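You operate a simulated robot arm through the tools that you are given. There is no shell and no other tool.

The job below is to be done with a simulated robot arm. You get a single attempt, and the scene is never put back.

Task
Put the tin labelled "glaze" from the top of the grid bench in the orange pail and the tin labelled "sealer" on the top of the small stand. Press the thread test button three times. Take the gold parts tin and leave it on the black tape roll. Open the right blue drawer, take the blue bolt and leave it in the inside of the right blue drawer, then shut the drawer. Take the silver bolt and leave it on the purple end of the packing table. Switch the magnet switch off. Do these in any order. Set down upright: tin.

It is judged by the outcome, as a careful person would: the job done as asked, and still so three seconds after it is handed in. It fails if anything else is knocked over, pushed out of place, dropped, spilled or broken.

Robot
A 7-joint arm with a two-finger parallel gripper on a trunk, on a base that drives. Base frame: it is fixed to the floor where the robot stands at the start and does not move with it; the origin is under the middle of the robot, x ahead of it, y to its left, z up; the surface under the hand at the start is at about z = 840. Lengths are in mm, angles in rad, forces in N, time in s.
With the tool pointing down near the work surface it reaches from about 520 to 960 mm from the robot's upright axis, wherever it stands. Its first joint turns from -2.897 to 2.897 rad. Places, roughly: black tape roll (6x6x3 cm) [400, 7800, 900]; blue bolt (3x3x9 cm) [2900, 6800, 900]; glaze tin, lacquer tin, sealer tin [750, 0, 1000]; gold parts tin [2750, 7000, 1000]; inside of the right blue drawer [3200, 7000, 700]; magnet switch [3000, 7100, 900]; orange pail (22x22x18 cm) [600, -100, 900]; purple end of the packing table [1500, 4300, 800]; right blue drawer [3200, 6900, 700]; silver bolt (3x3x9 cm) [2900, 6900, 900]; thread test button [2700, 7000, 900]; top of the small stand [-1000, -2100, 800]. Payload 3.91 kg.
The tool frame sits at the grasp point between the pads (the TCP): z along the fingers, y along the line on which they close. The tips reach 30 mm beyond it. Largest opening 110 mm; finger width 20, thickness 10; the body of the gripper, 48 by 112 mm, starts 55 mm behind the TCP.
Orientation is that of the tool frame in the base frame, as [roll, pitch, yaw] about the fixed x, y, z axes, in that order (R = Rz(yaw) Ry(pitch) Rx(roll)). With the fingers straight down and closing along the base's y, the tool's x points along the base's -x, its y along +y and its z along -z.

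Tools
- The arm moves only by the tool move_arm. Its argument "motion" is one flat list of numbers, 7 for each row, row after row: the shift along the base's x, y, z in mm, then the turn, a rotation vector about the base's x, y, z in rad, then the closure, from 0 (fully open) to 1 (shut). In form: [x, y, z, rx, ry, rz, hand, x, y, z, rx, ry, rz, hand, ...]. A call has 1 to 20 rows; each row is the pose to reach, as a shift and turn from the pose commanded when the call began. Rows are played at 5 a second. More than 50 mm and 0.15 rad between two rows, or a gripper value outside its range, and nothing of the call is played. A pose out of reach is approached as far as the arm can. The call stops where the force on the tool passes 40 N (or 10 N more than at its start, if that is more) or the arm is blocked; 0.2 s more then pass. The fingers move at their own pace (about 72 mm/s each) and stop on an object; they squeeze with about 28 N. The grip force told is the motor's: it shows also when the fingers shut on nothing. Time passes only in rows, and 0.2 s behind the last, so rows that repeat a pose let the fingers close. It gives the time, the measured TCP pose, the force on the tool (base axes), the opening and the grip force at its end, in the units of the frame above (readings bear some noise), with the torque about the TCP (base axes, N m) and any sound that the robot's microphone picked up.
- Cameras (640 x 400 px; columns grow to the right, rows downward): "scene" is now at [257.3, 6.5, 1454.7]; the picture's right is [0.08, -1.00, 0.00], its down [-0.56, -0.04, -0.83] and it looks along [0.83, 0.07, -0.56] (base axes); focal length 233 px, centre (320, 200). "wrist" rides on the gripper at [72, 17, -103] in the tool frame; the picture's right is [-0.23, 0.97, 0.00], its down [-0.76, -0.18, -0.62] and it looks along [-0.61, -0.14, 0.78] (tool axes); focal length 222 px, centre (320, 200). There is no depth. A picture from a camera that has moved, and an enlarged one, comes with that camera's place and axes in the base frame and with its lens.
- grab_frame(camera): a new picture of that camera. No time passes.
- raise_lower(by): slides the trunk up (or, below 0, down) by that many mm; the arm and the scene camera ride with it, the base frame stays. It gives what a move gives, with no picture.
- roll_base(legs): drives the robot by 1 to 6 legs, each [ahead, left, turn to the left] in mm, mm and rad, along the robot's own axes; the way and the turn of a leg run together, so that a leg with both is an arc; at most 1500 mm and 3.142 rad a leg. The arm and the cameras ride along, it lands a little off, and it stops where it bumps. It gives what a move gives.
- turn_head(pan, tilt): turns the head with the scene camera to pan (to the left, within 1.501 rad either way) and tilt (down, from -0.506 to 1.204), counted from straight ahead of the robot. It gives what a move gives.
- zoom(camera, box): a new picture of the part [left, top, right, bottom] of that camera's present view, enlarged. No time passes.
- close_job(): hands the job in; it is judged then, once.

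Nothing tells you exact positions but the pictures and the camera data. Unless the task says otherwise, let go and move clear before handing in.

The tools are called after "Request:" by a JSON object that holds its "method" and its "body". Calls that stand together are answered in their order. move_arm: Moves the arm, as the interface text tells. Its arguments: {"type":"object","properties":{"motion":{"type":"array","items":{"type":"number"}}},"required":["motion"]} The other tools are called the same way: raise_lower (by) slides the trunk up or down; roll_base (legs) drives the base; turn_head (pan, tilt) turns the head that bears the scene camera; grab_frame (camera) takes a picture; zoom (camera, box) takes an enlarged picture of a part of a camera's view; close_job () hands the job in.

At the start:

```text
t: 0.0
tcp_pos: [438.7, -64.8, 1321.6]
ee_rot: [3.141, -0.001, 3.14]
force: [-0.6, 0.2, -0.2]
torque: [0.03, -0.01, 0.02]
opening: 109.9
gripper_force: 0.0
trunk travel left (down, up): [-639.0, 43.0]
robot x, y, heading: [-0.2, -1.0, 0.002]
head pan, tilt: [0.08, 0.59]
```

scene: 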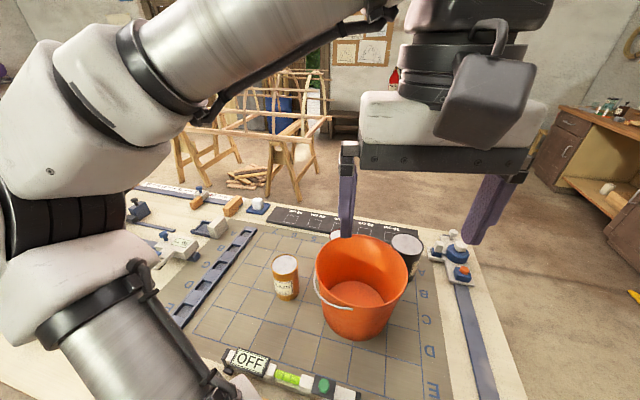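
wrist: 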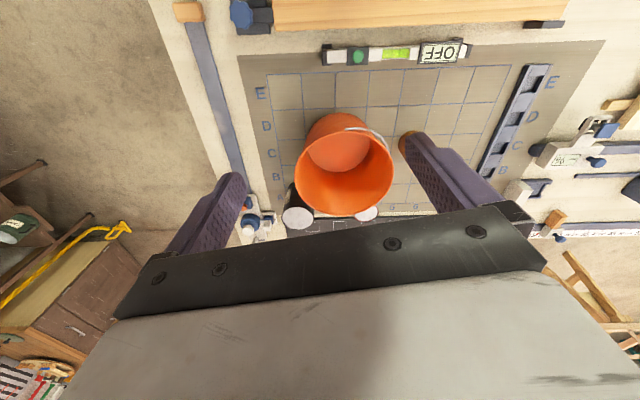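

I see the grid bench with an orange pail, an orange tin to its left, and two more tins (one dark at right, one white hidden behind). I'll zoom in to read the labels before moving.

Request:
{"method": "zoom", "body": {"camera": "scene", "box": [240, 210, 460, 350]}}

Request:
{"method": "zoom", "body": {"camera": "wrist", "box": [220, 80, 480, 240]}}

```text
2.86 times, centred on (350, 280) of scene
camera zoom: at [257.3, 6.5, 1454.7], right [0.08, -1.0, 0.0], down [-0.56, -0.04, -0.83], along [0.83, 0.07, -0.56], focal length 665 px, centre (234, -29)
```

zoom: 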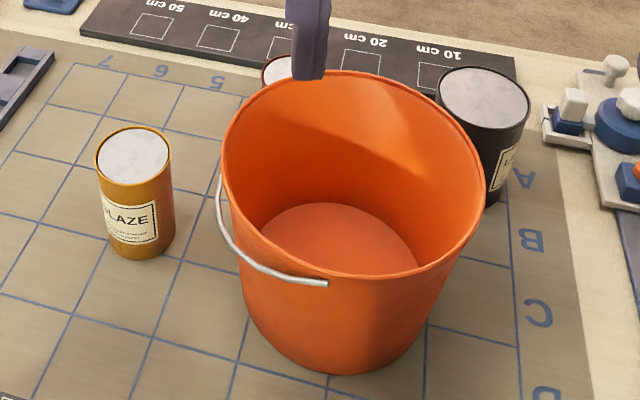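

```text
2.46 times, centred on (350, 160) of wrist
camera zoom: at [367.8, -49.3, 1425.3], right [0.23, 0.97, 0.0], down [0.76, -0.18, 0.62], along [0.61, -0.14, -0.78], focal length 547 px, centre (246, 298)
```

zoom: 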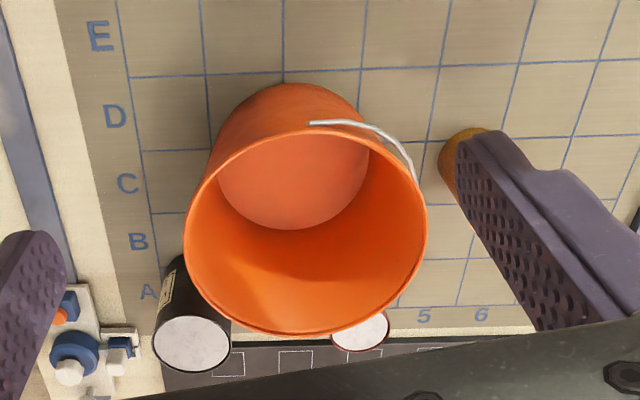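

The glaze tin is the orange one left of the pail; I need to find which of the other two is the sealer. I'll zoom on the dark tin and the one hidden behind the pail.

Request:
{"method": "zoom", "body": {"camera": "scene", "box": [370, 215, 480, 295]}}

Request:
{"method": "zoom", "body": {"camera": "wrist", "box": [260, 170, 400, 250]}}

Request:
{"method": "zoom", "body": {"camera": "scene", "box": [90, 170, 330, 320]}}

```text
5.00 times, centred on (425, 255) of scene
camera zoom: at [257.3, 6.5, 1454.7], right [0.08, -1.0, 0.0], down [-0.56, -0.04, -0.83], along [0.83, 0.07, -0.56], focal length 1164 px, centre (-205, -75)
```

zoom: 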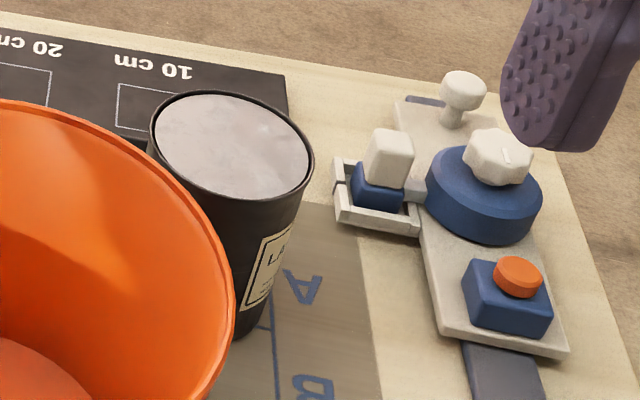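

```text
4.57 times, centred on (330, 210) of wrist
camera zoom: at [367.8, -49.3, 1425.3], right [0.23, 0.97, 0.0], down [0.76, -0.18, 0.62], along [0.61, -0.14, -0.78], focal length 1015 px, centre (274, 154)
```

zoom: 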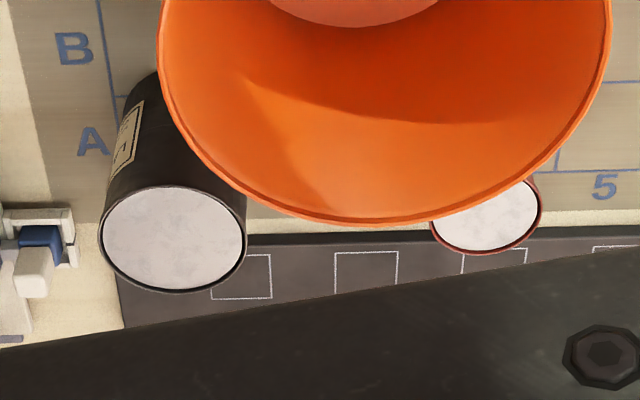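

```text
2.67 times, centred on (210, 245) of scene
camera zoom: at [257.3, 6.5, 1454.7], right [0.08, -1.0, 0.0], down [-0.56, -0.04, -0.83], along [0.83, 0.07, -0.56], focal length 621 px, centre (613, 80)
```

zoom: 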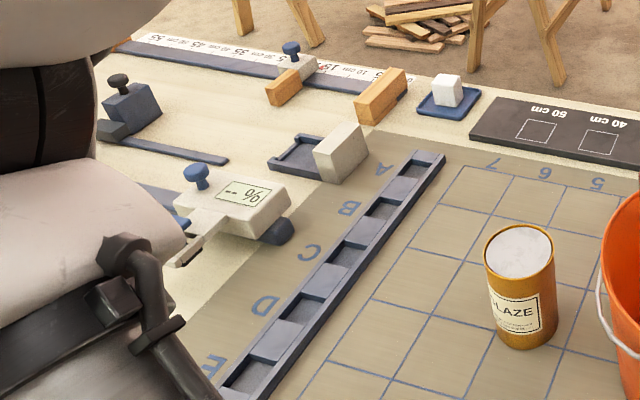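

The dark tin reads "LA…" (lacquer), so the red-rimmed tin behind the pail should be the sealer. Glaze is at about (668, 135), pail centre about (620, -58); I'll move the hand above the glaze tin and look again.

Request:
{"method": "move_arm", "body": {"motion": [28, 25, -20, 0, 0, 0, 0, 57, 50, -40, 0, 0, 0, 0, 86, 75, -62, 0, 0, 0, 0, 115, 100, -85, 0, 0, 0, 0, 143, 125, -108, 0, 0, 0, 0, 172, 150, -130, 0, 0, 0, 0, 200, 175, -155, 0, 0, 0, 0, 229, 200, -180, 0, 0, 0, 0, 229, 200, -180, 0, 0, 0, 0]}}

Request:
{"method": "grab_frame", "body": {"camera": "wrist"}}

Request:
{"method": "grab_frame", "body": {"camera": "scene"}}

```text
t: 2.0
tcp_pos: [669.9, 136.2, 1143.5]
ee_rot: [-3.14, -0.002, 3.141]
force: [0.6, -0.2, -0.6]
torque: [0.01, 0.01, -0.05]
opening: 110.0
gripper_force: 0.1
trunk travel left (down, up): [-639.0, 43.0]
robot x, y, heading: [2.5, 2.8, 0.003]
head pan, tilt: [0.08, 0.59]
```

```text
taken
camera wrist: at [598.6, 152.4, 1246.2], right [0.23, 0.97, 0.0], down [0.76, -0.18, 0.62], along [0.61, -0.14, -0.78], focal length 222 px, centre (320, 200)
```

wrist: 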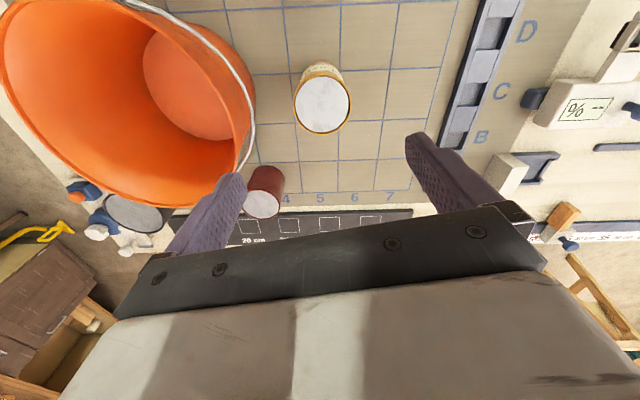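

```text
taken
camera scene: at [257.0, 6.3, 1454.8], right [0.08, -1.0, 0.0], down [-0.55, -0.04, -0.83], along [0.83, 0.07, -0.56], focal length 233 px, centre (320, 200)
```

scene: 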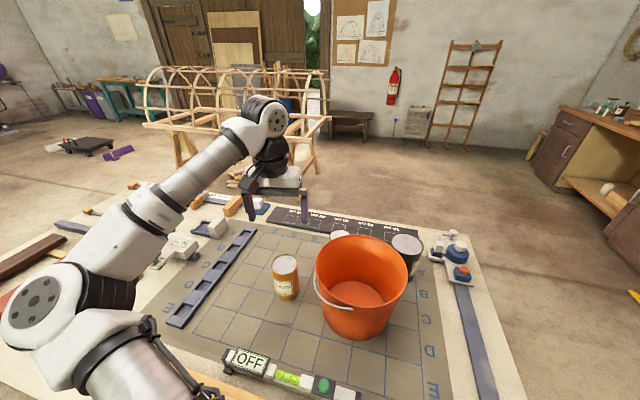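

The glaze tin's top is at about (680, 137, 950), roughly 73 mm wide. I'll lower the part-open hand over it, with the right finger clear of the pail, and stop to check before gripping.

Request:
{"method": "move_arm", "body": {"motion": [6, 1, -45, 0, 0, 0, 0.14, 12, 1, -90, 0, 0, 0, 0.14, 12, 1, -125, 0, 0, 0, 0.14, 12, 1, -150, 0, 0, 0, 0.14, 12, 1, -150, 0, 0, 0, 0.14]}}

Request:
{"method": "grab_frame", "body": {"camera": "wrist"}}

Request:
{"method": "zoom", "body": {"camera": "scene", "box": [220, 150, 440, 350]}}

```text
t: 3.2
tcp_pos: [679.7, 135.1, 992.6]
ee_rot: [-3.138, -0.002, 3.141]
force: [0.6, -0.2, 0.1]
torque: [0.0, -0.02, -0.01]
opening: 94.7
gripper_force: 0.0
trunk travel left (down, up): [-639.0, 43.0]
robot x, y, heading: [-1.6, 0.5, -0.001]
head pan, tilt: [0.08, 0.59]
```

```text
taken
camera wrist: at [608.7, 151.6, 1096.9], right [0.23, 0.97, 0.0], down [0.76, -0.18, 0.62], along [0.61, -0.14, -0.78], focal length 222 px, centre (320, 200)
```

wrist: 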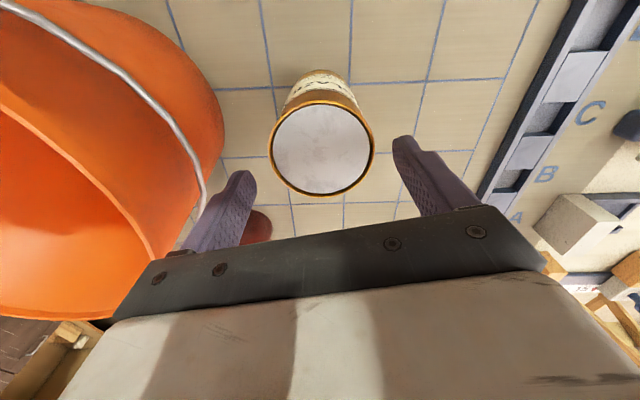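

```text
2.00 times, centred on (330, 250) of scene
camera zoom: at [257.2, 6.5, 1454.7], right [0.08, -1.0, 0.0], down [-0.55, -0.04, -0.83], along [0.83, 0.07, -0.56], focal length 466 px, centre (300, 100)
```

zoom: 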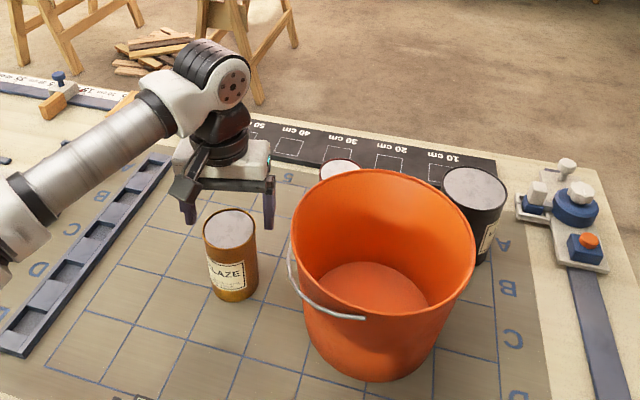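

The hand is centred over the glaze tin with clearance to the pail. I'll descend to about z=932, grip and lift a little.

Request:
{"method": "move_arm", "body": {"motion": [0, 1, -30, 0, 0, 0, 0.14, 0, 1, -60, 0, 0, 0, 0.14, 0, 1, -60, 0, 0, 0, 0.3, 0, 1, -60, 0, 0, 0, 0.6, 0, 1, -60, 0, 0, 0, 0.6, 0, 1, -60, 0, 0, 0, 0.6]}}

Request:
{"method": "grab_frame", "body": {"camera": "wrist"}}

```text
t: 4.6
tcp_pos: [682.5, 135.6, 934.6]
ee_rot: [-3.141, -0.002, -3.139]
force: [1.0, 1.4, 0.1]
torque: [-0.01, -0.06, 0.01]
opening: 72.1
gripper_force: 28.0
trunk travel left (down, up): [-639.0, 43.0]
robot x, y, heading: [-0.4, 2.1, 0.001]
head pan, tilt: [0.08, 0.59]
```

```text
taken
camera wrist: at [611.4, 152.5, 1037.5], right [0.23, 0.97, 0.0], down [0.76, -0.18, 0.62], along [0.61, -0.14, -0.78], focal length 222 px, centre (320, 200)
```

wrist: 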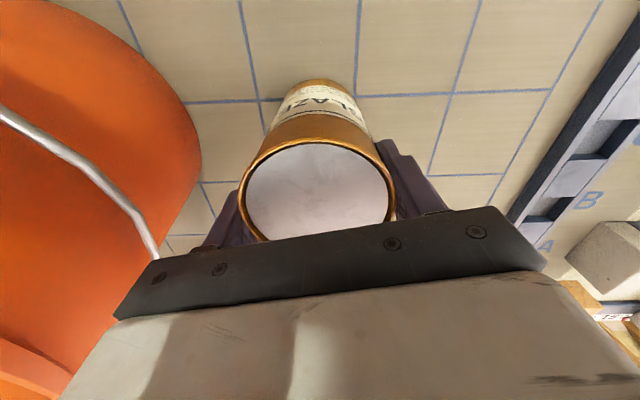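

The tin is gripped (72 mm). Now I'll lift it straight up and carry it over the pail.

Request:
{"method": "move_arm", "body": {"motion": [0, 0, 20, 0, 0, 0, 0.6, 0, 0, 60, 0, 0, 0, 0.6, 0, 0, 105, 0, 0, 0, 0.6, 0, 0, 150, 0, 0, 0, 0.6, 0, 0, 195, 0, 0, 0, 0.6, 0, 0, 235, 0, 0, 0, 0.6, -14, -42, 235, 0, 0, 0, 0.6, -28, -84, 235, 0, 0, 0, 0.6, -42, -126, 235, 0, 0, 0, 0.6, -54, -165, 235, 0, 0, 0, 0.6, -60, -194, 235, 0, 0, 0, 0.6, -60, -194, 235, 0, 0, 0, 0.6]}}

Request:
{"method": "grab_frame", "body": {"camera": "wrist"}}

Request:
{"method": "zoom", "body": {"camera": "scene", "box": [220, 100, 480, 350]}}

```text
t: 7.2
tcp_pos: [617.5, -55.4, 1167.5]
ee_rot: [-3.139, -0.001, -3.141]
force: [0.3, -0.2, -0.5]
torque: [-0.01, -0.03, 0.01]
opening: 43.8
gripper_force: 0.0
trunk travel left (down, up): [-639.0, 43.0]
robot x, y, heading: [1.3, -0.9, 0.003]
head pan, tilt: [0.08, 0.59]
```

```text
taken
camera wrist: at [546.3, -39.3, 1270.9], right [0.23, 0.97, 0.0], down [0.76, -0.18, 0.62], along [0.61, -0.14, -0.78], focal length 222 px, centre (320, 200)
```

wrist: 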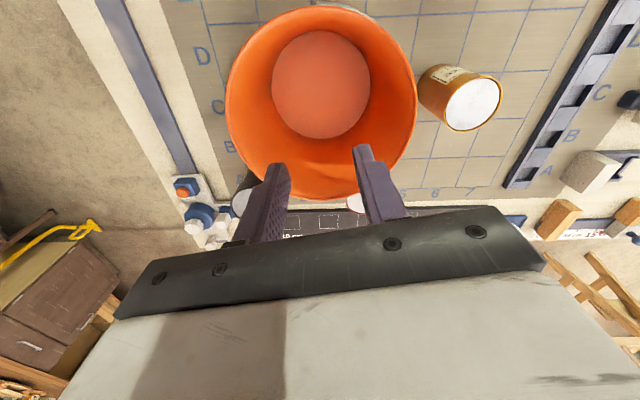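

```text
1.60 times, centred on (350, 225) of scene
camera zoom: at [257.2, 6.7, 1454.7], right [0.08, -1.0, 0.0], down [-0.55, -0.04, -0.83], along [0.83, 0.07, -0.56], focal length 373 px, centre (272, 160)
```

zoom: 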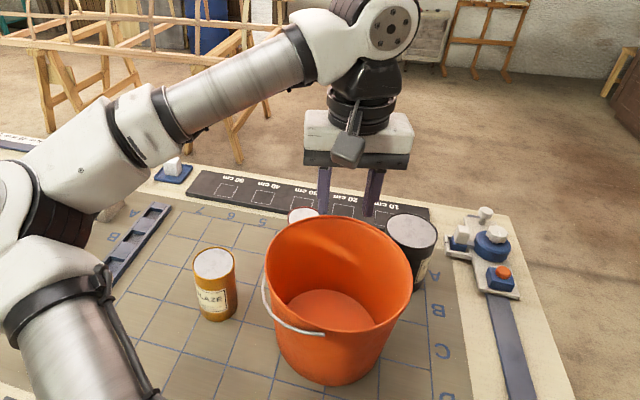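

The tin slipped out of the grip as I lifted; it is still standing upright at about (682, 143). I'll open the hand, go back above it and take a firmer, lower grip.

Request:
{"method": "move_arm", "body": {"motion": [0, 0, 0, 0, 0, 0, 0.3, 14, 48, 0, 0, 0, 0, 0.14, 28, 96, 0, 0, 0, 0, 0.14, 42, 144, 0, 0, 0, 0, 0.14, 62, 190, 0, 0, 0, 0, 0.14, 64, 196, -45, 0, 0, 0, 0.14, 64, 196, -90, 0, 0, 0, 0.14, 64, 196, -135, 0, 0, 0, 0.14, 64, 196, -165, 0, 0, 0, 0.14, 64, 196, -165, 0, 0, 0, 0.14]}}

Request:
{"method": "grab_frame", "body": {"camera": "wrist"}}

Request:
{"method": "zoom", "body": {"camera": "scene", "box": [230, 190, 350, 320]}}

```text
refused: row 5 steps farther than a row can; nothing moved
```

```text
taken
camera wrist: at [546.3, -39.3, 1270.9], right [0.23, 0.97, 0.0], down [0.76, -0.18, 0.62], along [0.61, -0.14, -0.78], focal length 222 px, centre (320, 200)
```

wrist: 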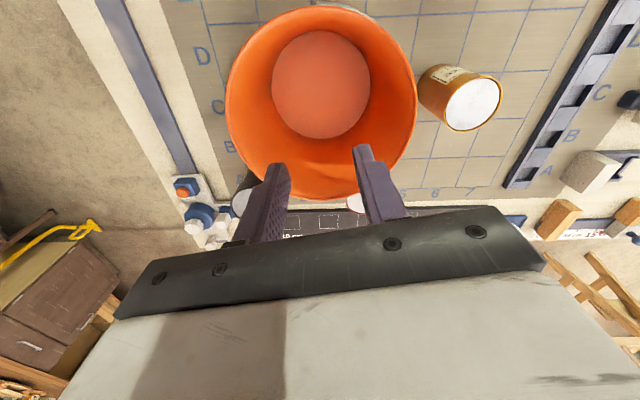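

```text
3.08 times, centred on (290, 255) of scene
camera zoom: at [257.2, 6.7, 1454.7], right [0.08, -1.0, 0.0], down [-0.55, -0.04, -0.83], along [0.83, 0.07, -0.56], focal length 716 px, centre (412, 31)
```

zoom: 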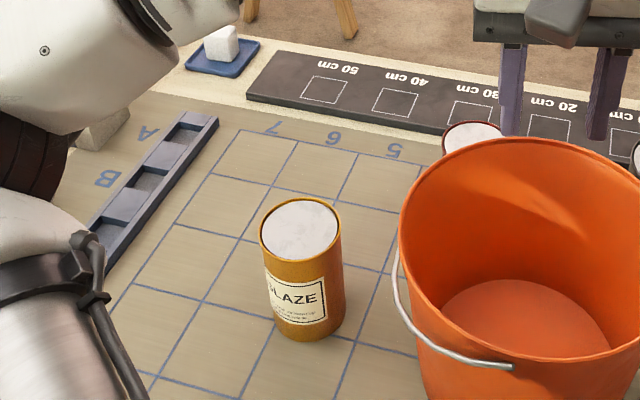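

One step was too long so nothing moved; the glaze tin stands upright. I'll send the same path with smaller steps.

Request:
{"method": "move_arm", "body": {"motion": [0, 0, 0, 0, 0, 0, 0.3, 14, 45, 0, 0, 0, 0, 0.14, 28, 90, 0, 0, 0, 0, 0.14, 42, 135, 0, 0, 0, 0, 0.14, 54, 175, 0, 0, 0, 0, 0.14, 64, 196, -20, 0, 0, 0, 0.14, 64, 196, -65, 0, 0, 0, 0.14, 64, 196, -110, 0, 0, 0, 0.14, 64, 196, -150, 0, 0, 0, 0.14, 64, 196, -165, 0, 0, 0, 0.14, 64, 196, -165, 0, 0, 0, 0.14]}}

Request:
{"method": "grab_frame", "body": {"camera": "wrist"}}

```text
t: 9.6
tcp_pos: [685.0, 137.7, 1002.0]
ee_rot: [3.14, -0.003, 3.14]
force: [-1.3, -0.3, 0.2]
torque: [-0.03, 0.0, 0.0]
opening: 94.6
gripper_force: 0.1
trunk travel left (down, up): [-639.0, 43.0]
robot x, y, heading: [-2.3, -0.7, 0.001]
head pan, tilt: [0.08, 0.59]
```

```text
taken
camera wrist: at [613.4, 155.4, 1105.8], right [0.23, 0.97, 0.0], down [0.76, -0.18, 0.62], along [0.61, -0.14, -0.78], focal length 222 px, centre (320, 200)
```

wrist: 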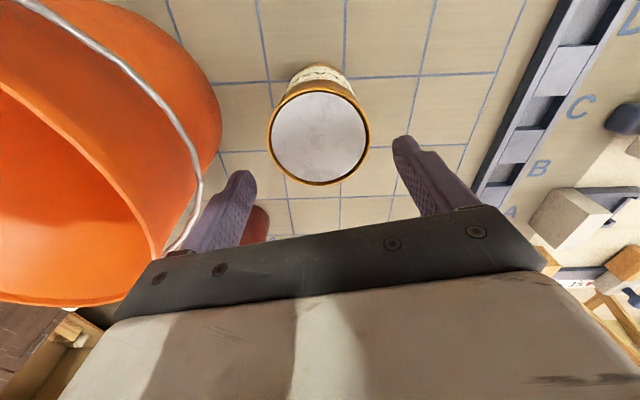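

The tin's top centre is at about (678, 140). I'll go lower (z≈912) this time, close fully, and lift slowly to check the hold.

Request:
{"method": "move_arm", "body": {"motion": [-3, 1, -45, 0, 0, 0, 0.14, -5, 2, -75, 0, 0, 0, 0.14, -5, 2, -90, 0, 0, 0, 0.14, -5, 2, -90, 0, 0, 0, 0.5, -5, 2, -90, 0, 0, 0, 1, -5, 2, -90, 0, 0, 0, 1, -5, 2, -90, 0, 0, 0, 1, -5, 2, -90, 0, 0, 0, 1]}}

Request:
{"method": "move_arm", "body": {"motion": [0, 0, 3, 0, 0, 0, 1, 0, 0, 8, 0, 0, 0, 1, 0, 0, 14, 0, 0, 0, 1, 0, 0, 20, 0, 0, 0, 1, 0, 0, 20, 0, 0, 0, 1]}}

Request:
{"method": "grab_frame", "body": {"camera": "wrist"}}

Request:
{"method": "zoom", "body": {"camera": "scene", "box": [230, 190, 350, 320]}}

```text
t: 11.4
tcp_pos: [679.9, 141.1, 911.1]
ee_rot: [-3.141, 0.0, -3.14]
force: [1.1, -0.5, 0.3]
torque: [-0.03, -0.09, -0.01]
opening: 71.6
gripper_force: 28.1
trunk travel left (down, up): [-639.0, 43.0]
robot x, y, heading: [1.1, 1.9, -0.005]
head pan, tilt: [0.08, 0.59]
```

```text
t: 12.6
tcp_pos: [679.1, 141.4, 931.9]
ee_rot: [-3.139, -0.002, -3.141]
force: [0.4, 0.0, -4.2]
torque: [-0.01, 0.01, 0.0]
opening: 71.9
gripper_force: 28.1
trunk travel left (down, up): [-639.0, 43.0]
robot x, y, heading: [-1.7, 0.5, 0.001]
head pan, tilt: [0.08, 0.59]
```

```text
taken
camera wrist: at [608.1, 156.9, 1036.0], right [0.23, 0.97, 0.0], down [0.76, -0.18, 0.62], along [0.61, -0.14, -0.78], focal length 222 px, centre (320, 200)
```

wrist: 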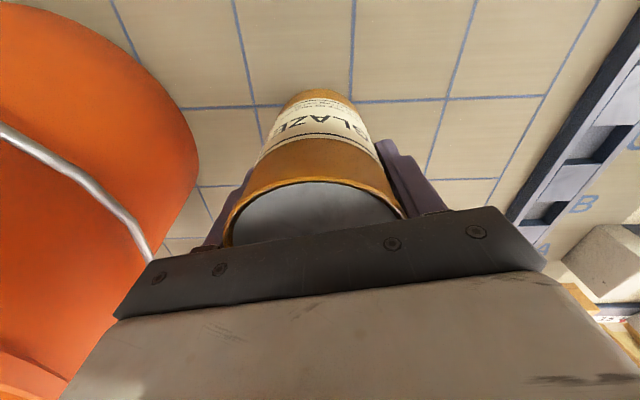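

```text
3.08 times, centred on (290, 255) of scene
camera zoom: at [257.6, 6.6, 1454.6], right [0.08, -1.0, 0.0], down [-0.56, -0.04, -0.83], along [0.83, 0.07, -0.56], focal length 716 px, centre (412, 31)
```

zoom: 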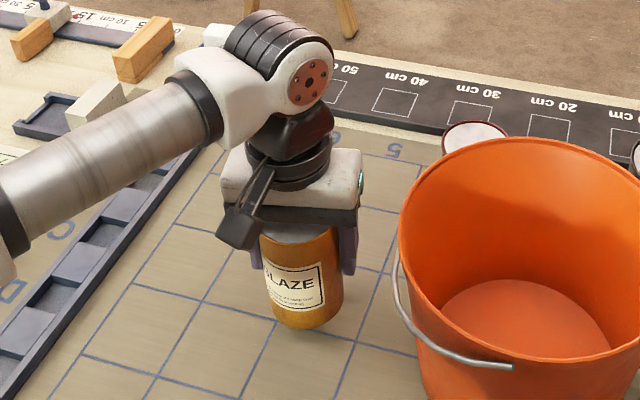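

The tin is held now, weighing about 0.4 kg. I'll lift it gently above the rim, checking part way.

Request:
{"method": "move_arm", "body": {"motion": [0, 0, 15, 0, 0, 0, 1, 0, 0, 35, 0, 0, 0, 1, 0, 0, 60, 0, 0, 0, 1, 0, 0, 85, 0, 0, 0, 1, 0, 0, 110, 0, 0, 0, 1, 0, 0, 135, 0, 0, 0, 1, 0, 0, 160, 0, 0, 0, 1, 0, 0, 185, 0, 0, 0, 1, 0, 0, 205, 0, 0, 0, 1, 0, 0, 215, 0, 0, 0, 1, 0, 0, 215, 0, 0, 0, 1]}}

Request:
{"method": "grab_frame", "body": {"camera": "wrist"}}

```text
t: 15.0
tcp_pos: [679.5, 143.0, 1146.7]
ee_rot: [-3.141, -0.002, -3.14]
force: [0.0, 0.1, -4.6]
torque: [-0.04, 0.01, -0.03]
opening: 71.6
gripper_force: 28.0
trunk travel left (down, up): [-639.0, 43.0]
robot x, y, heading: [1.1, -0.5, -0.001]
head pan, tilt: [0.08, 0.59]
```

```text
taken
camera wrist: at [609.0, 157.5, 1249.6], right [0.23, 0.97, 0.0], down [0.76, -0.18, 0.62], along [0.61, -0.14, -0.78], focal length 222 px, centre (320, 200)
```

wrist: 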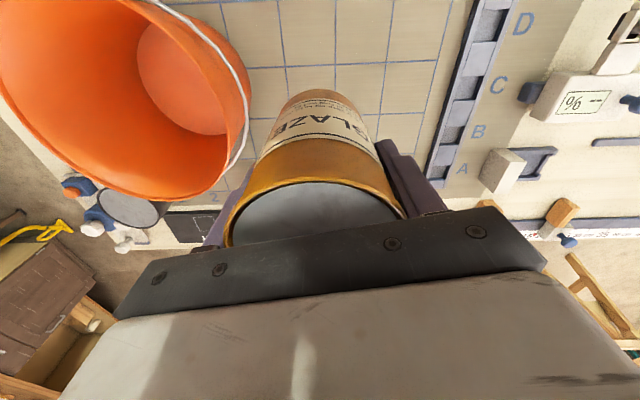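

Still firmly held. Now I'll carry it sideways to above the pail centre.

Request:
{"method": "move_arm", "body": {"motion": [-5, -15, 0, 0, 0, 0, 1, -13, -45, 0, 0, 0, 0, 1, -22, -80, 0, 0, 0, 0, 1, -32, -115, 0, 0, 0, 0, 1, -42, -150, 0, 0, 0, 0, 1, -52, -180, 0, 0, 0, 0, 1, -57, -195, 0, 0, 0, 0, 1, -57, -197, 0, 0, 0, 0, 1, -57, -197, 0, 0, 0, 0, 1]}}

Request:
{"method": "grab_frame", "body": {"camera": "wrist"}}

Request:
{"method": "zoom", "body": {"camera": "scene", "box": [240, 150, 460, 350]}}

```text
t: 17.0
tcp_pos: [624.5, -55.9, 1146.3]
ee_rot: [3.14, -0.003, -3.139]
force: [0.8, 0.0, -4.7]
torque: [0.01, 0.0, -0.02]
opening: 71.7
gripper_force: 28.0
trunk travel left (down, up): [-639.0, 43.0]
robot x, y, heading: [1.2, 1.8, -0.003]
head pan, tilt: [0.08, 0.59]
```

```text
taken
camera wrist: at [552.9, -40.4, 1249.9], right [0.23, 0.97, 0.0], down [0.76, -0.18, 0.62], along [0.61, -0.14, -0.78], focal length 222 px, centre (320, 200)
```

wrist: 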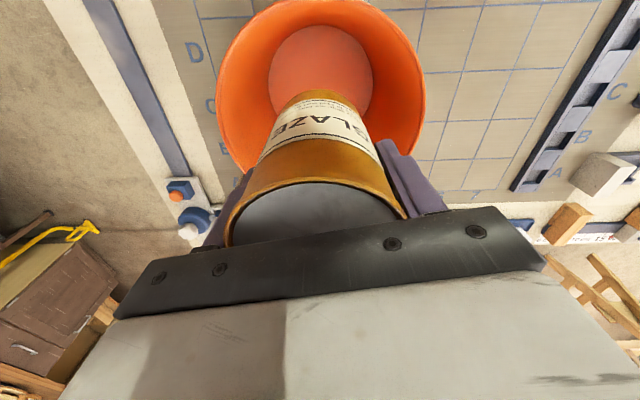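

```text
2.00 times, centred on (350, 250) of scene
camera zoom: at [257.6, 6.4, 1454.6], right [0.08, -1.0, 0.0], down [-0.56, -0.04, -0.83], along [0.83, 0.07, -0.56], focal length 466 px, centre (260, 100)
```

zoom: 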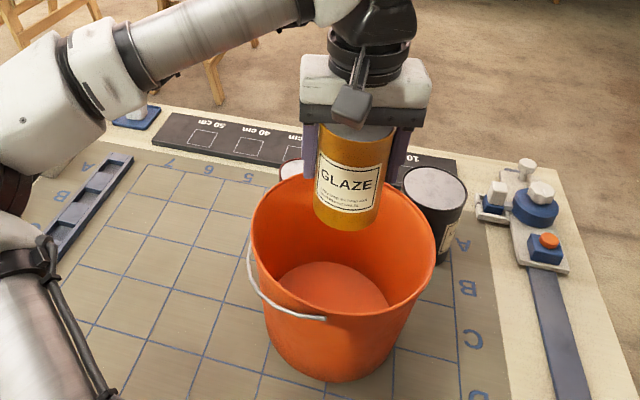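

The tin is centred over the pail mouth. I'll lower it inside to just above the pail floor.

Request:
{"method": "move_arm", "body": {"motion": [0, 0, -20, 0, 0, 0, 1, 0, 0, -50, 0, 0, 0, 1, 0, 0, -85, 0, 0, 0, 1, 0, 0, -120, 0, 0, 0, 1, 0, 0, -150, 0, 0, 0, 1, 0, 0, -180, 0, 0, 0, 1, 0, 0, -200, 0, 0, 0, 1, 0, 0, -210, 0, 0, 0, 1, 0, 0, -210, 0, 0, 0, 1]}}

Request:
{"method": "zoom", "body": {"camera": "scene", "box": [240, 150, 460, 350]}}

Request:
{"method": "grab_frame", "body": {"camera": "wrist"}}

```text
t: 19.0
tcp_pos: [622.3, -55.9, 934.9]
ee_rot: [-3.138, -0.003, 3.142]
force: [0.7, 0.4, -4.0]
torque: [0.0, -0.02, 0.0]
opening: 71.5
gripper_force: 28.5
trunk travel left (down, up): [-639.0, 43.0]
robot x, y, heading: [-0.9, 1.2, 0.001]
head pan, tilt: [0.08, 0.59]
```

```text
2.00 times, centred on (350, 250) of scene
camera zoom: at [257.6, 6.5, 1454.6], right [0.08, -1.0, 0.0], down [-0.56, -0.04, -0.83], along [0.83, 0.07, -0.56], focal length 466 px, centre (260, 100)
```

zoom: 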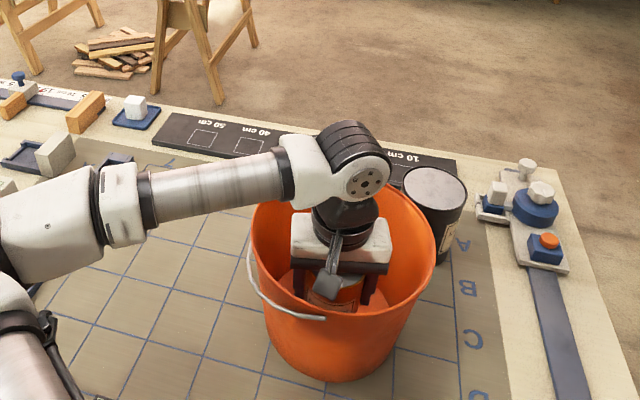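

```text
taken
camera wrist: at [551.7, -39.8, 1038.9], right [0.23, 0.97, 0.0], down [0.76, -0.18, 0.62], along [0.61, -0.14, -0.78], focal length 222 px, centre (320, 200)
```

wrist: 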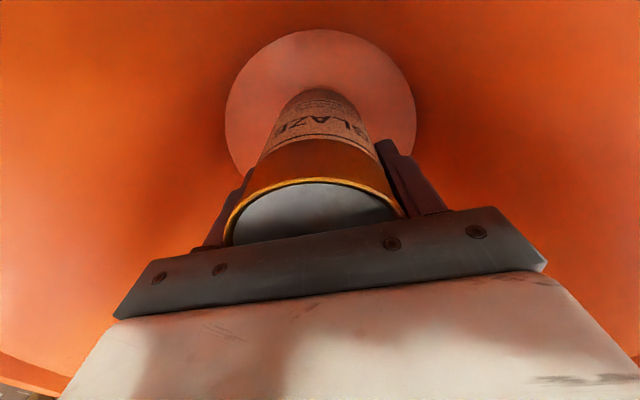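

Inside the pail with room on all sides. I'll lower the last few millimetres in small steps and look for contact.

Request:
{"method": "move_arm", "body": {"motion": [0, 0, -5, 0, 0, 0, 1, 0, 0, -9, 0, 0, 0, 1, 0, 0, -11, 0, 0, 0, 1, 0, 0, -11, 0, 0, 0, 1]}}

```text
t: 20.0
tcp_pos: [621.9, -56.2, 925.6]
ee_rot: [-3.14, -0.002, 3.141]
force: [-0.5, -0.6, -4.1]
torque: [0.01, -0.05, 0.03]
opening: 71.5
gripper_force: 28.0
trunk travel left (down, up): [-639.0, 43.0]
robot x, y, heading: [2.3, -1.4, 0.003]
head pan, tilt: [0.08, 0.59]
```

Not in contact yet; I'll keep lowering in 2 mm steps.

Request:
{"method": "move_arm", "body": {"motion": [0, 0, -2, 0, 0, 0, 1, 0, 0, -4, 0, 0, 0, 1, 0, 0, -4, 0, 0, 0, 1]}}

Request:
{"method": "move_arm", "body": {"motion": [0, 0, -2, 0, 0, 0, 1, 0, 0, -4, 0, 0, 0, 1, 0, 0, -4, 0, 0, 0, 1]}}

```text
t: 20.8
tcp_pos: [622.6, -55.8, 919.7]
ee_rot: [-3.14, 0.0, -3.141]
force: [0.8, 0.5, -1.9]
torque: [0.1, 0.2, 0.05]
opening: 71.6
gripper_force: 28.0
trunk travel left (down, up): [-639.0, 43.0]
robot x, y, heading: [2.2, -0.3, 0.0]
head pan, tilt: [0.08, 0.59]
```

```text
t: 21.6
tcp_pos: [622.5, -55.8, 918.5]
ee_rot: [-3.141, -0.002, -3.14]
force: [1.7, 0.7, -1.4]
torque: [0.02, 0.31, -0.06]
opening: 71.5
gripper_force: 28.2
trunk travel left (down, up): [-639.0, 43.0]
robot x, y, heading: [-1.6, -0.6, -0.001]
head pan, tilt: [0.08, 0.59]
```

Contact with the pail floor. I'll open the fingers and lift straight out.

Request:
{"method": "move_arm", "body": {"motion": [0, 0, -1, 0, 0, 0, 0.5, 0, 0, -1, 0, 0, 0, 0.14, 0, 0, -1, 0, 0, 0, 0.14, 0, 0, 10, 0, 0, 0, 0.14, 0, 0, 35, 0, 0, 0, 0.14, 0, 0, 75, 0, 0, 0, 0.14, 0, 0, 120, 0, 0, 0, 0.14, 0, 0, 165, 0, 0, 0, 0.14, 0, 0, 210, 0, 0, 0, 0.14, 0, 0, 250, 0, 0, 0, 0.14, 0, 0, 250, 0, 0, 0, 0.14]}}

Request:
{"method": "grab_frame", "body": {"camera": "wrist"}}

Request:
{"method": "zoom", "body": {"camera": "scene", "box": [240, 150, 460, 350]}}

```text
t: 24.0
tcp_pos: [619.3, -56.2, 1167.4]
ee_rot: [3.141, -0.002, -3.141]
force: [0.4, 0.1, 0.1]
torque: [-0.01, 0.02, 0.04]
opening: 94.6
gripper_force: 0.0
trunk travel left (down, up): [-639.0, 43.0]
robot x, y, heading: [-0.1, 0.7, -0.001]
head pan, tilt: [0.08, 0.59]
```

```text
taken
camera wrist: at [548.3, -40.3, 1271.6], right [0.23, 0.97, 0.0], down [0.76, -0.18, 0.62], along [0.61, -0.14, -0.78], focal length 222 px, centre (320, 200)
```

wrist: 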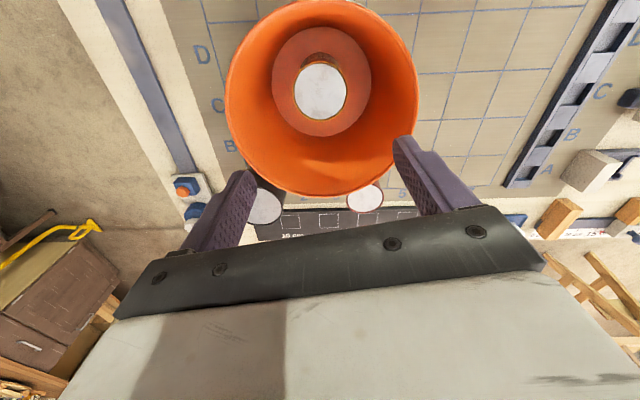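

```text
2.00 times, centred on (350, 250) of scene
camera zoom: at [257.4, 6.6, 1454.7], right [0.08, -1.0, 0.0], down [-0.56, -0.04, -0.83], along [0.83, 0.07, -0.56], focal length 466 px, centre (260, 100)
```

zoom: 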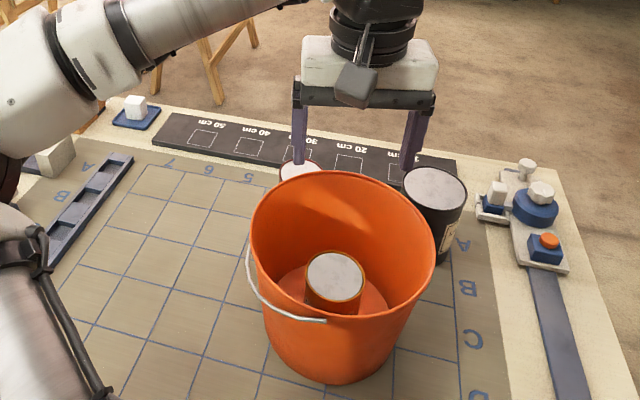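

Glaze stands upright in the pail. Next I'll move over the red tin behind the pail at about (825, -15) to check its label and place.

Request:
{"method": "move_arm", "body": {"motion": [40, 8, 0, 0, 0, 0, 0.14, 80, 16, 0, 0, 0, 0, 0.14, 120, 24, 0, 0, 0, 0, 0.14, 160, 32, 0, 0, 0, 0, 0.14, 190, 40, 0, 0, 0, 0, 0.14, 190, 40, 0, 0, 0, 0, 0.14]}}

Request:
{"method": "grab_frame", "body": {"camera": "wrist"}}

Request:
{"method": "zoom", "body": {"camera": "scene", "box": [280, 100, 460, 280]}}

```text
t: 25.4
tcp_pos: [810.4, -13.7, 1168.8]
ee_rot: [3.142, -0.002, 3.141]
force: [0.4, 0.4, -0.1]
torque: [0.03, 0.01, 0.01]
opening: 94.4
gripper_force: 0.0
trunk travel left (down, up): [-639.0, 43.0]
robot x, y, heading: [1.5, 2.4, 0.002]
head pan, tilt: [0.08, 0.59]
```

```text
taken
camera wrist: at [739.5, 1.9, 1271.9], right [0.23, 0.97, 0.0], down [0.76, -0.18, 0.62], along [0.61, -0.14, -0.78], focal length 222 px, centre (320, 200)
```

wrist: 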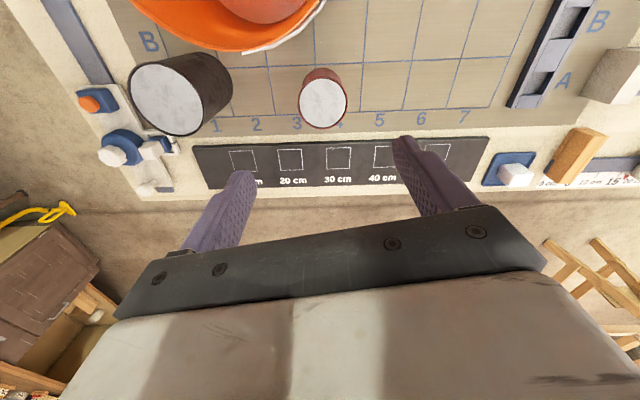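

```text
2.22 times, centred on (370, 190) of scene
camera zoom: at [257.1, 6.6, 1454.7], right [0.08, -1.0, 0.0], down [-0.55, -0.04, -0.83], along [0.83, 0.07, -0.56], focal length 518 px, centre (209, 222)
```

zoom: 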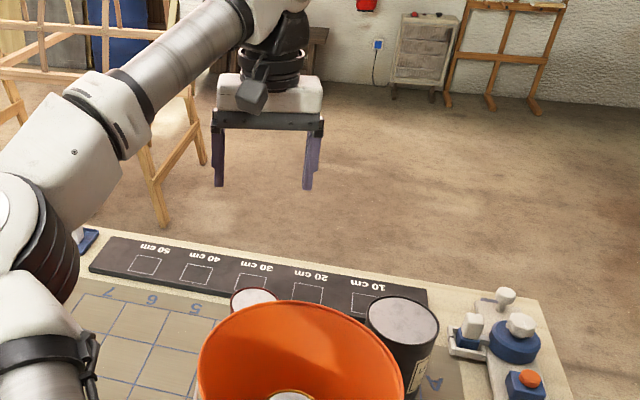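

The red tin's top is at about (829, -13, 930). I'll zoom to check for its label.

Request:
{"method": "zoom", "body": {"camera": "wrist", "box": [270, 50, 380, 140]}}

Request:
{"method": "zoom", "body": {"camera": "wrist", "box": [110, 30, 250, 150]}}

```text
4.44 times, centred on (325, 95) of wrist
camera zoom: at [739.5, 1.9, 1271.9], right [0.23, 0.97, 0.0], down [0.76, -0.18, 0.62], along [0.61, -0.14, -0.78], focal length 987 px, centre (298, 667)
```

zoom: 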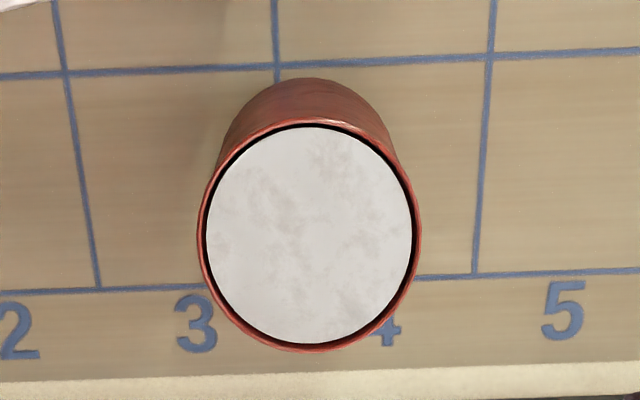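

```text
3.33 times, centred on (180, 90) of wrist
camera zoom: at [739.5, 1.9, 1271.9], right [0.23, 0.97, 0.0], down [0.76, -0.18, 0.62], along [0.61, -0.14, -0.78], focal length 740 px, centre (787, 567)
```

zoom: 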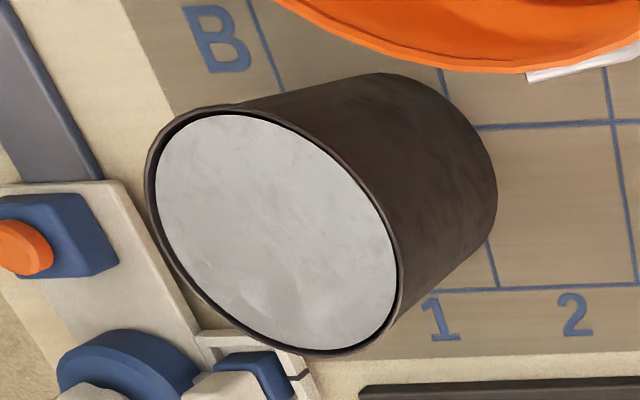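

No label faces the camera, but the dark tin reads "LA…" so this red one is the sealer by elimination; I'll confirm once it is lifted. I'll turn the hand a little so the wrist camera stays clear of the pail, and go down above the tin.

Request:
{"method": "move_arm", "body": {"motion": [5, 0, -20, 0, 0, -0.12, 0.14, 10, 0, -40, 0, 0, -0.25, 0.14, 15, -1, -70, 0, 0, -0.38, 0.14, 20, -1, -110, 0, 0, -0.5, 0.14, 20, -1, -150, 0, 0, -0.6, 0.14, 20, -1, -180, 0, 0, -0.6, 0.14, 20, -1, -180, 0, 0, -0.6, 0.14]}}

Request:
{"method": "grab_frame", "body": {"camera": "wrist"}}

Request:
{"method": "zoom", "body": {"camera": "scene", "box": [280, 150, 460, 280]}}

```text
t: 27.0
tcp_pos: [831.8, -19.2, 987.5]
ee_rot: [3.141, -0.002, 2.541]
force: [-0.1, 0.5, -0.4]
torque: [-0.03, -0.02, 0.02]
opening: 94.6
gripper_force: 0.0
trunk travel left (down, up): [-639.0, 43.0]
robot x, y, heading: [4.1, -0.1, 0.0]
head pan, tilt: [0.08, 0.59]
```

```text
taken
camera wrist: at [782.9, 35.0, 1090.6], right [0.74, 0.68, 0.0], down [0.53, -0.58, 0.62], along [0.42, -0.46, -0.78], focal length 222 px, centre (320, 200)
```

wrist: 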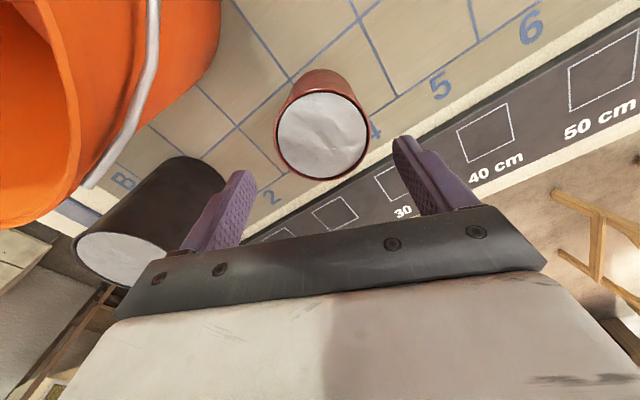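

```text
3.08 times, centred on (370, 215) of scene
camera zoom: at [257.2, 6.5, 1454.7], right [0.08, -1.0, 0.0], down [-0.55, -0.04, -0.83], along [0.83, 0.07, -0.56], focal length 716 px, centre (166, 154)
```

zoom: 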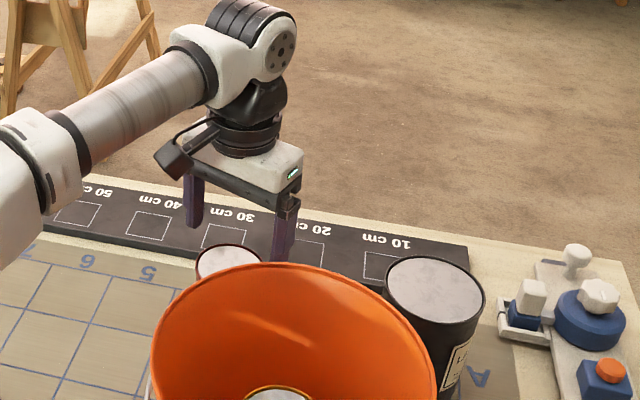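

Centred within a few mm; I'll correct by (-2, +5) and lower to about z=900, then grip and test-lift slowly.

Request:
{"method": "move_arm", "body": {"motion": [-2, 5, -30, 0, 0, 0, 0.14, -2, 5, -60, 0, 0, 0, 0.14, -2, 5, -80, 0, 0, 0, 0.14, -2, 5, -87, 0, 0, 0, 0.14, -2, 5, -87, 0, 0, 0, 0.3, -2, 5, -87, 0, 0, 0, 0.6, -2, 5, -87, 0, 0, 0, 1, -2, 5, -87, 0, 0, 0, 1, -2, 5, -87, 0, 0, 0, 1]}}

Request:
{"method": "grab_frame", "body": {"camera": "wrist"}}

Request:
{"method": "move_arm", "body": {"motion": [0, 0, 3, 0, 0, 0, 1, 0, 0, 8, 0, 0, 0, 1, 0, 0, 14, 0, 0, 0, 1, 0, 0, 20, 0, 0, 0, 1, 0, 0, 20, 0, 0, 0, 1]}}

Request:
{"method": "grab_frame", "body": {"camera": "wrist"}}

```text
t: 29.0
tcp_pos: [831.5, -12.8, 901.2]
ee_rot: [-3.141, -0.002, 2.542]
force: [1.1, -1.2, -0.1]
torque: [0.01, -0.03, -0.02]
opening: 73.9
gripper_force: 27.5
trunk travel left (down, up): [-639.0, 43.0]
robot x, y, heading: [-5.3, -4.2, 0.001]
head pan, tilt: [0.08, 0.59]
```

```text
taken
camera wrist: at [782.1, 41.4, 1004.0], right [0.74, 0.68, 0.0], down [0.53, -0.58, 0.62], along [0.42, -0.46, -0.78], focal length 222 px, centre (320, 200)
```

wrist: 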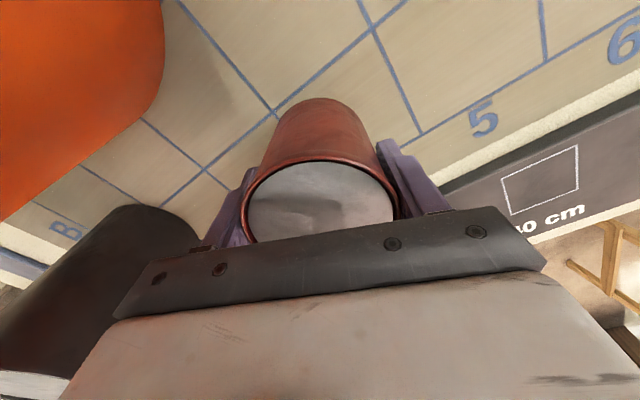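

```text
t: 30.2
tcp_pos: [831.1, -13.7, 921.1]
ee_rot: [-3.141, -0.003, 2.543]
force: [0.4, -0.6, -3.9]
torque: [0.0, 0.01, 0.02]
opening: 74.1
gripper_force: 28.3
trunk travel left (down, up): [-639.0, 43.0]
robot x, y, heading: [-0.6, -0.4, 0.001]
head pan, tilt: [0.08, 0.59]
```

```text
taken
camera wrist: at [781.4, 41.5, 1024.2], right [0.74, 0.68, 0.0], down [0.53, -0.58, 0.62], along [0.42, -0.46, -0.78], focal length 222 px, centre (320, 200)
```

wrist: 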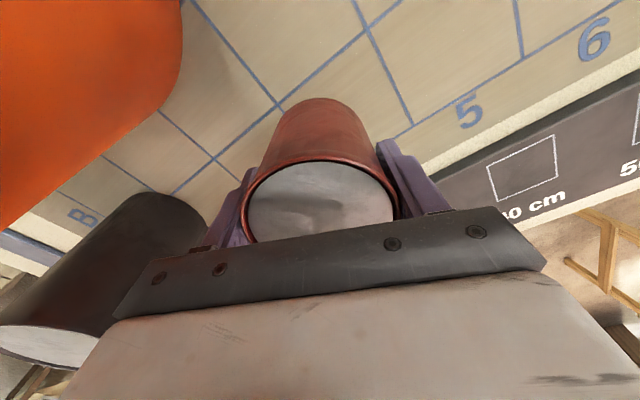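

The red tin is held (about 0.4 kg). I'll lift it high and check its label with the scene camera.

Request:
{"method": "move_arm", "body": {"motion": [0, 0, 15, 0, 0, 0, 1, 0, 0, 35, 0, 0, 0, 1, 0, 0, 60, 0, 0, 0, 1, 0, 0, 90, 0, 0, 0, 1, 0, 0, 120, 0, 0, 0, 1, 0, 0, 150, 0, 0, 0, 1, 0, 0, 180, 0, 0, 0, 1, 0, 0, 210, 0, 0, 0, 1, 0, 0, 240, 0, 0, 0, 1, 0, 0, 270, 0, 0, 0, 1, 0, 0, 290, 0, 0, 0, 1, 0, 0, 300, 0, 0, 0, 1, 0, 0, 300, 0, 0, 0, 1]}}

Request:
{"method": "grab_frame", "body": {"camera": "scene"}}

Request:
{"method": "zoom", "body": {"camera": "scene", "box": [280, 60, 460, 280]}}

```text
t: 33.0
tcp_pos: [803.9, -29.2, 1203.3]
ee_rot: [-3.142, 0.0, 2.544]
force: [-0.8, 0.5, -2.7]
torque: [0.04, 0.0, -0.01]
opening: 74.0
gripper_force: 28.1
out of reach, approached as far as the arm can: row 5, 7, 8, 9, 10, 11, 12, 13
trunk travel left (down, up): [-639.0, 43.0]
robot x, y, heading: [-1.0, -1.5, 0.005]
head pan, tilt: [0.08, 0.59]
```

```text
taken
camera scene: at [257.3, 6.4, 1454.7], right [0.08, -1.0, 0.0], down [-0.56, -0.04, -0.83], along [0.83, 0.07, -0.56], focal length 233 px, centre (320, 200)
```

scene: 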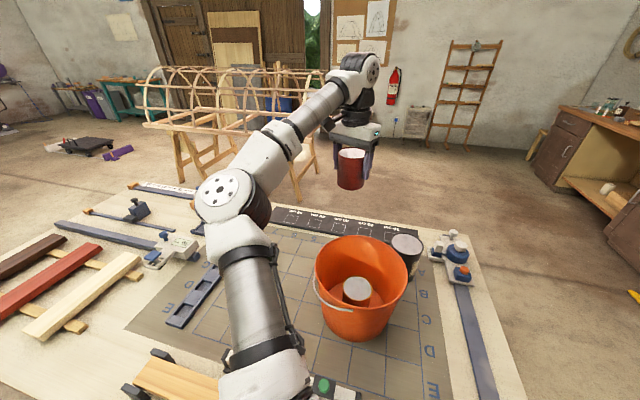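

```text
1.82 times, centred on (370, 170) of scene
camera zoom: at [257.3, 6.4, 1454.7], right [0.08, -1.0, 0.0], down [-0.56, -0.04, -0.83], along [0.83, 0.07, -0.56], focal length 423 px, centre (229, 254)
```

zoom: 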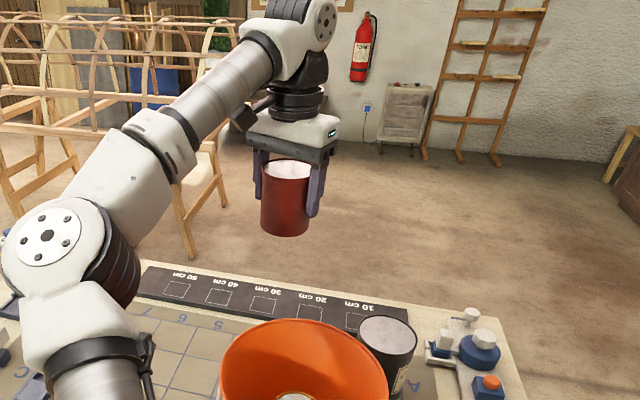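

The tin is up and clear; no label on this side. I'll draw the arm back toward the robot, turning the hand to show the tin's other side to the scene camera.

Request:
{"method": "move_arm", "body": {"motion": [-40, 0, -10, 0, 0, 0, 1, -80, 0, -15, 0, 0, 0, 1, -120, 0, -20, 0, 0, -0.14, 1, -160, 0, -20, 0, 0, -0.28, 1, -200, 0, -20, 0, 0, -0.42, 1, -240, 0, -20, 0, 0, -0.56, 1, -280, 0, -20, 0, 0, -0.7, 1, -310, 0, -20, 0, 0, -0.84, 1, -310, 0, -20, 0, 0, -0.97, 1, -310, 0, -20, 0, 0, -0.97, 1]}}

Request:
{"method": "grab_frame", "body": {"camera": "scene"}}

Request:
{"method": "grab_frame", "body": {"camera": "wrist"}}

```text
t: 35.2
tcp_pos: [464.5, -57.4, 1173.1]
ee_rot: [3.141, 0.0, 1.572]
force: [0.0, 0.2, -2.9]
torque: [0.0, -0.03, -0.03]
opening: 73.8
gripper_force: 28.0
out of reach, approached as far as the arm can: row 8, 9, 10
trunk travel left (down, up): [-639.0, 43.0]
robot x, y, heading: [1.7, -1.4, 0.001]
head pan, tilt: [0.08, 0.59]
```

```text
taken
camera scene: at [257.3, 6.8, 1454.7], right [0.08, -1.0, 0.0], down [-0.56, -0.04, -0.83], along [0.83, 0.07, -0.56], focal length 233 px, centre (320, 200)
```

scene: 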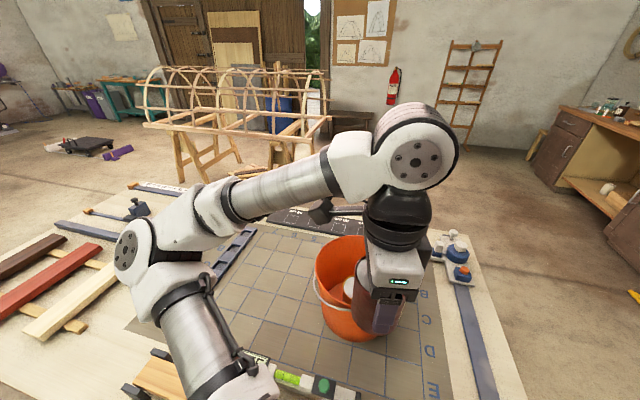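

```text
taken
camera wrist: at [483.2, 13.7, 1276.4], right [0.97, -0.23, 0.0], down [-0.18, -0.76, 0.62], along [-0.14, -0.61, -0.78], focal length 222 px, centre (320, 200)
```

wrist: 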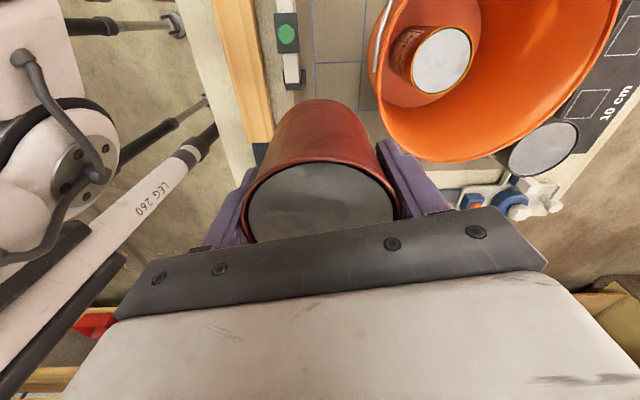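

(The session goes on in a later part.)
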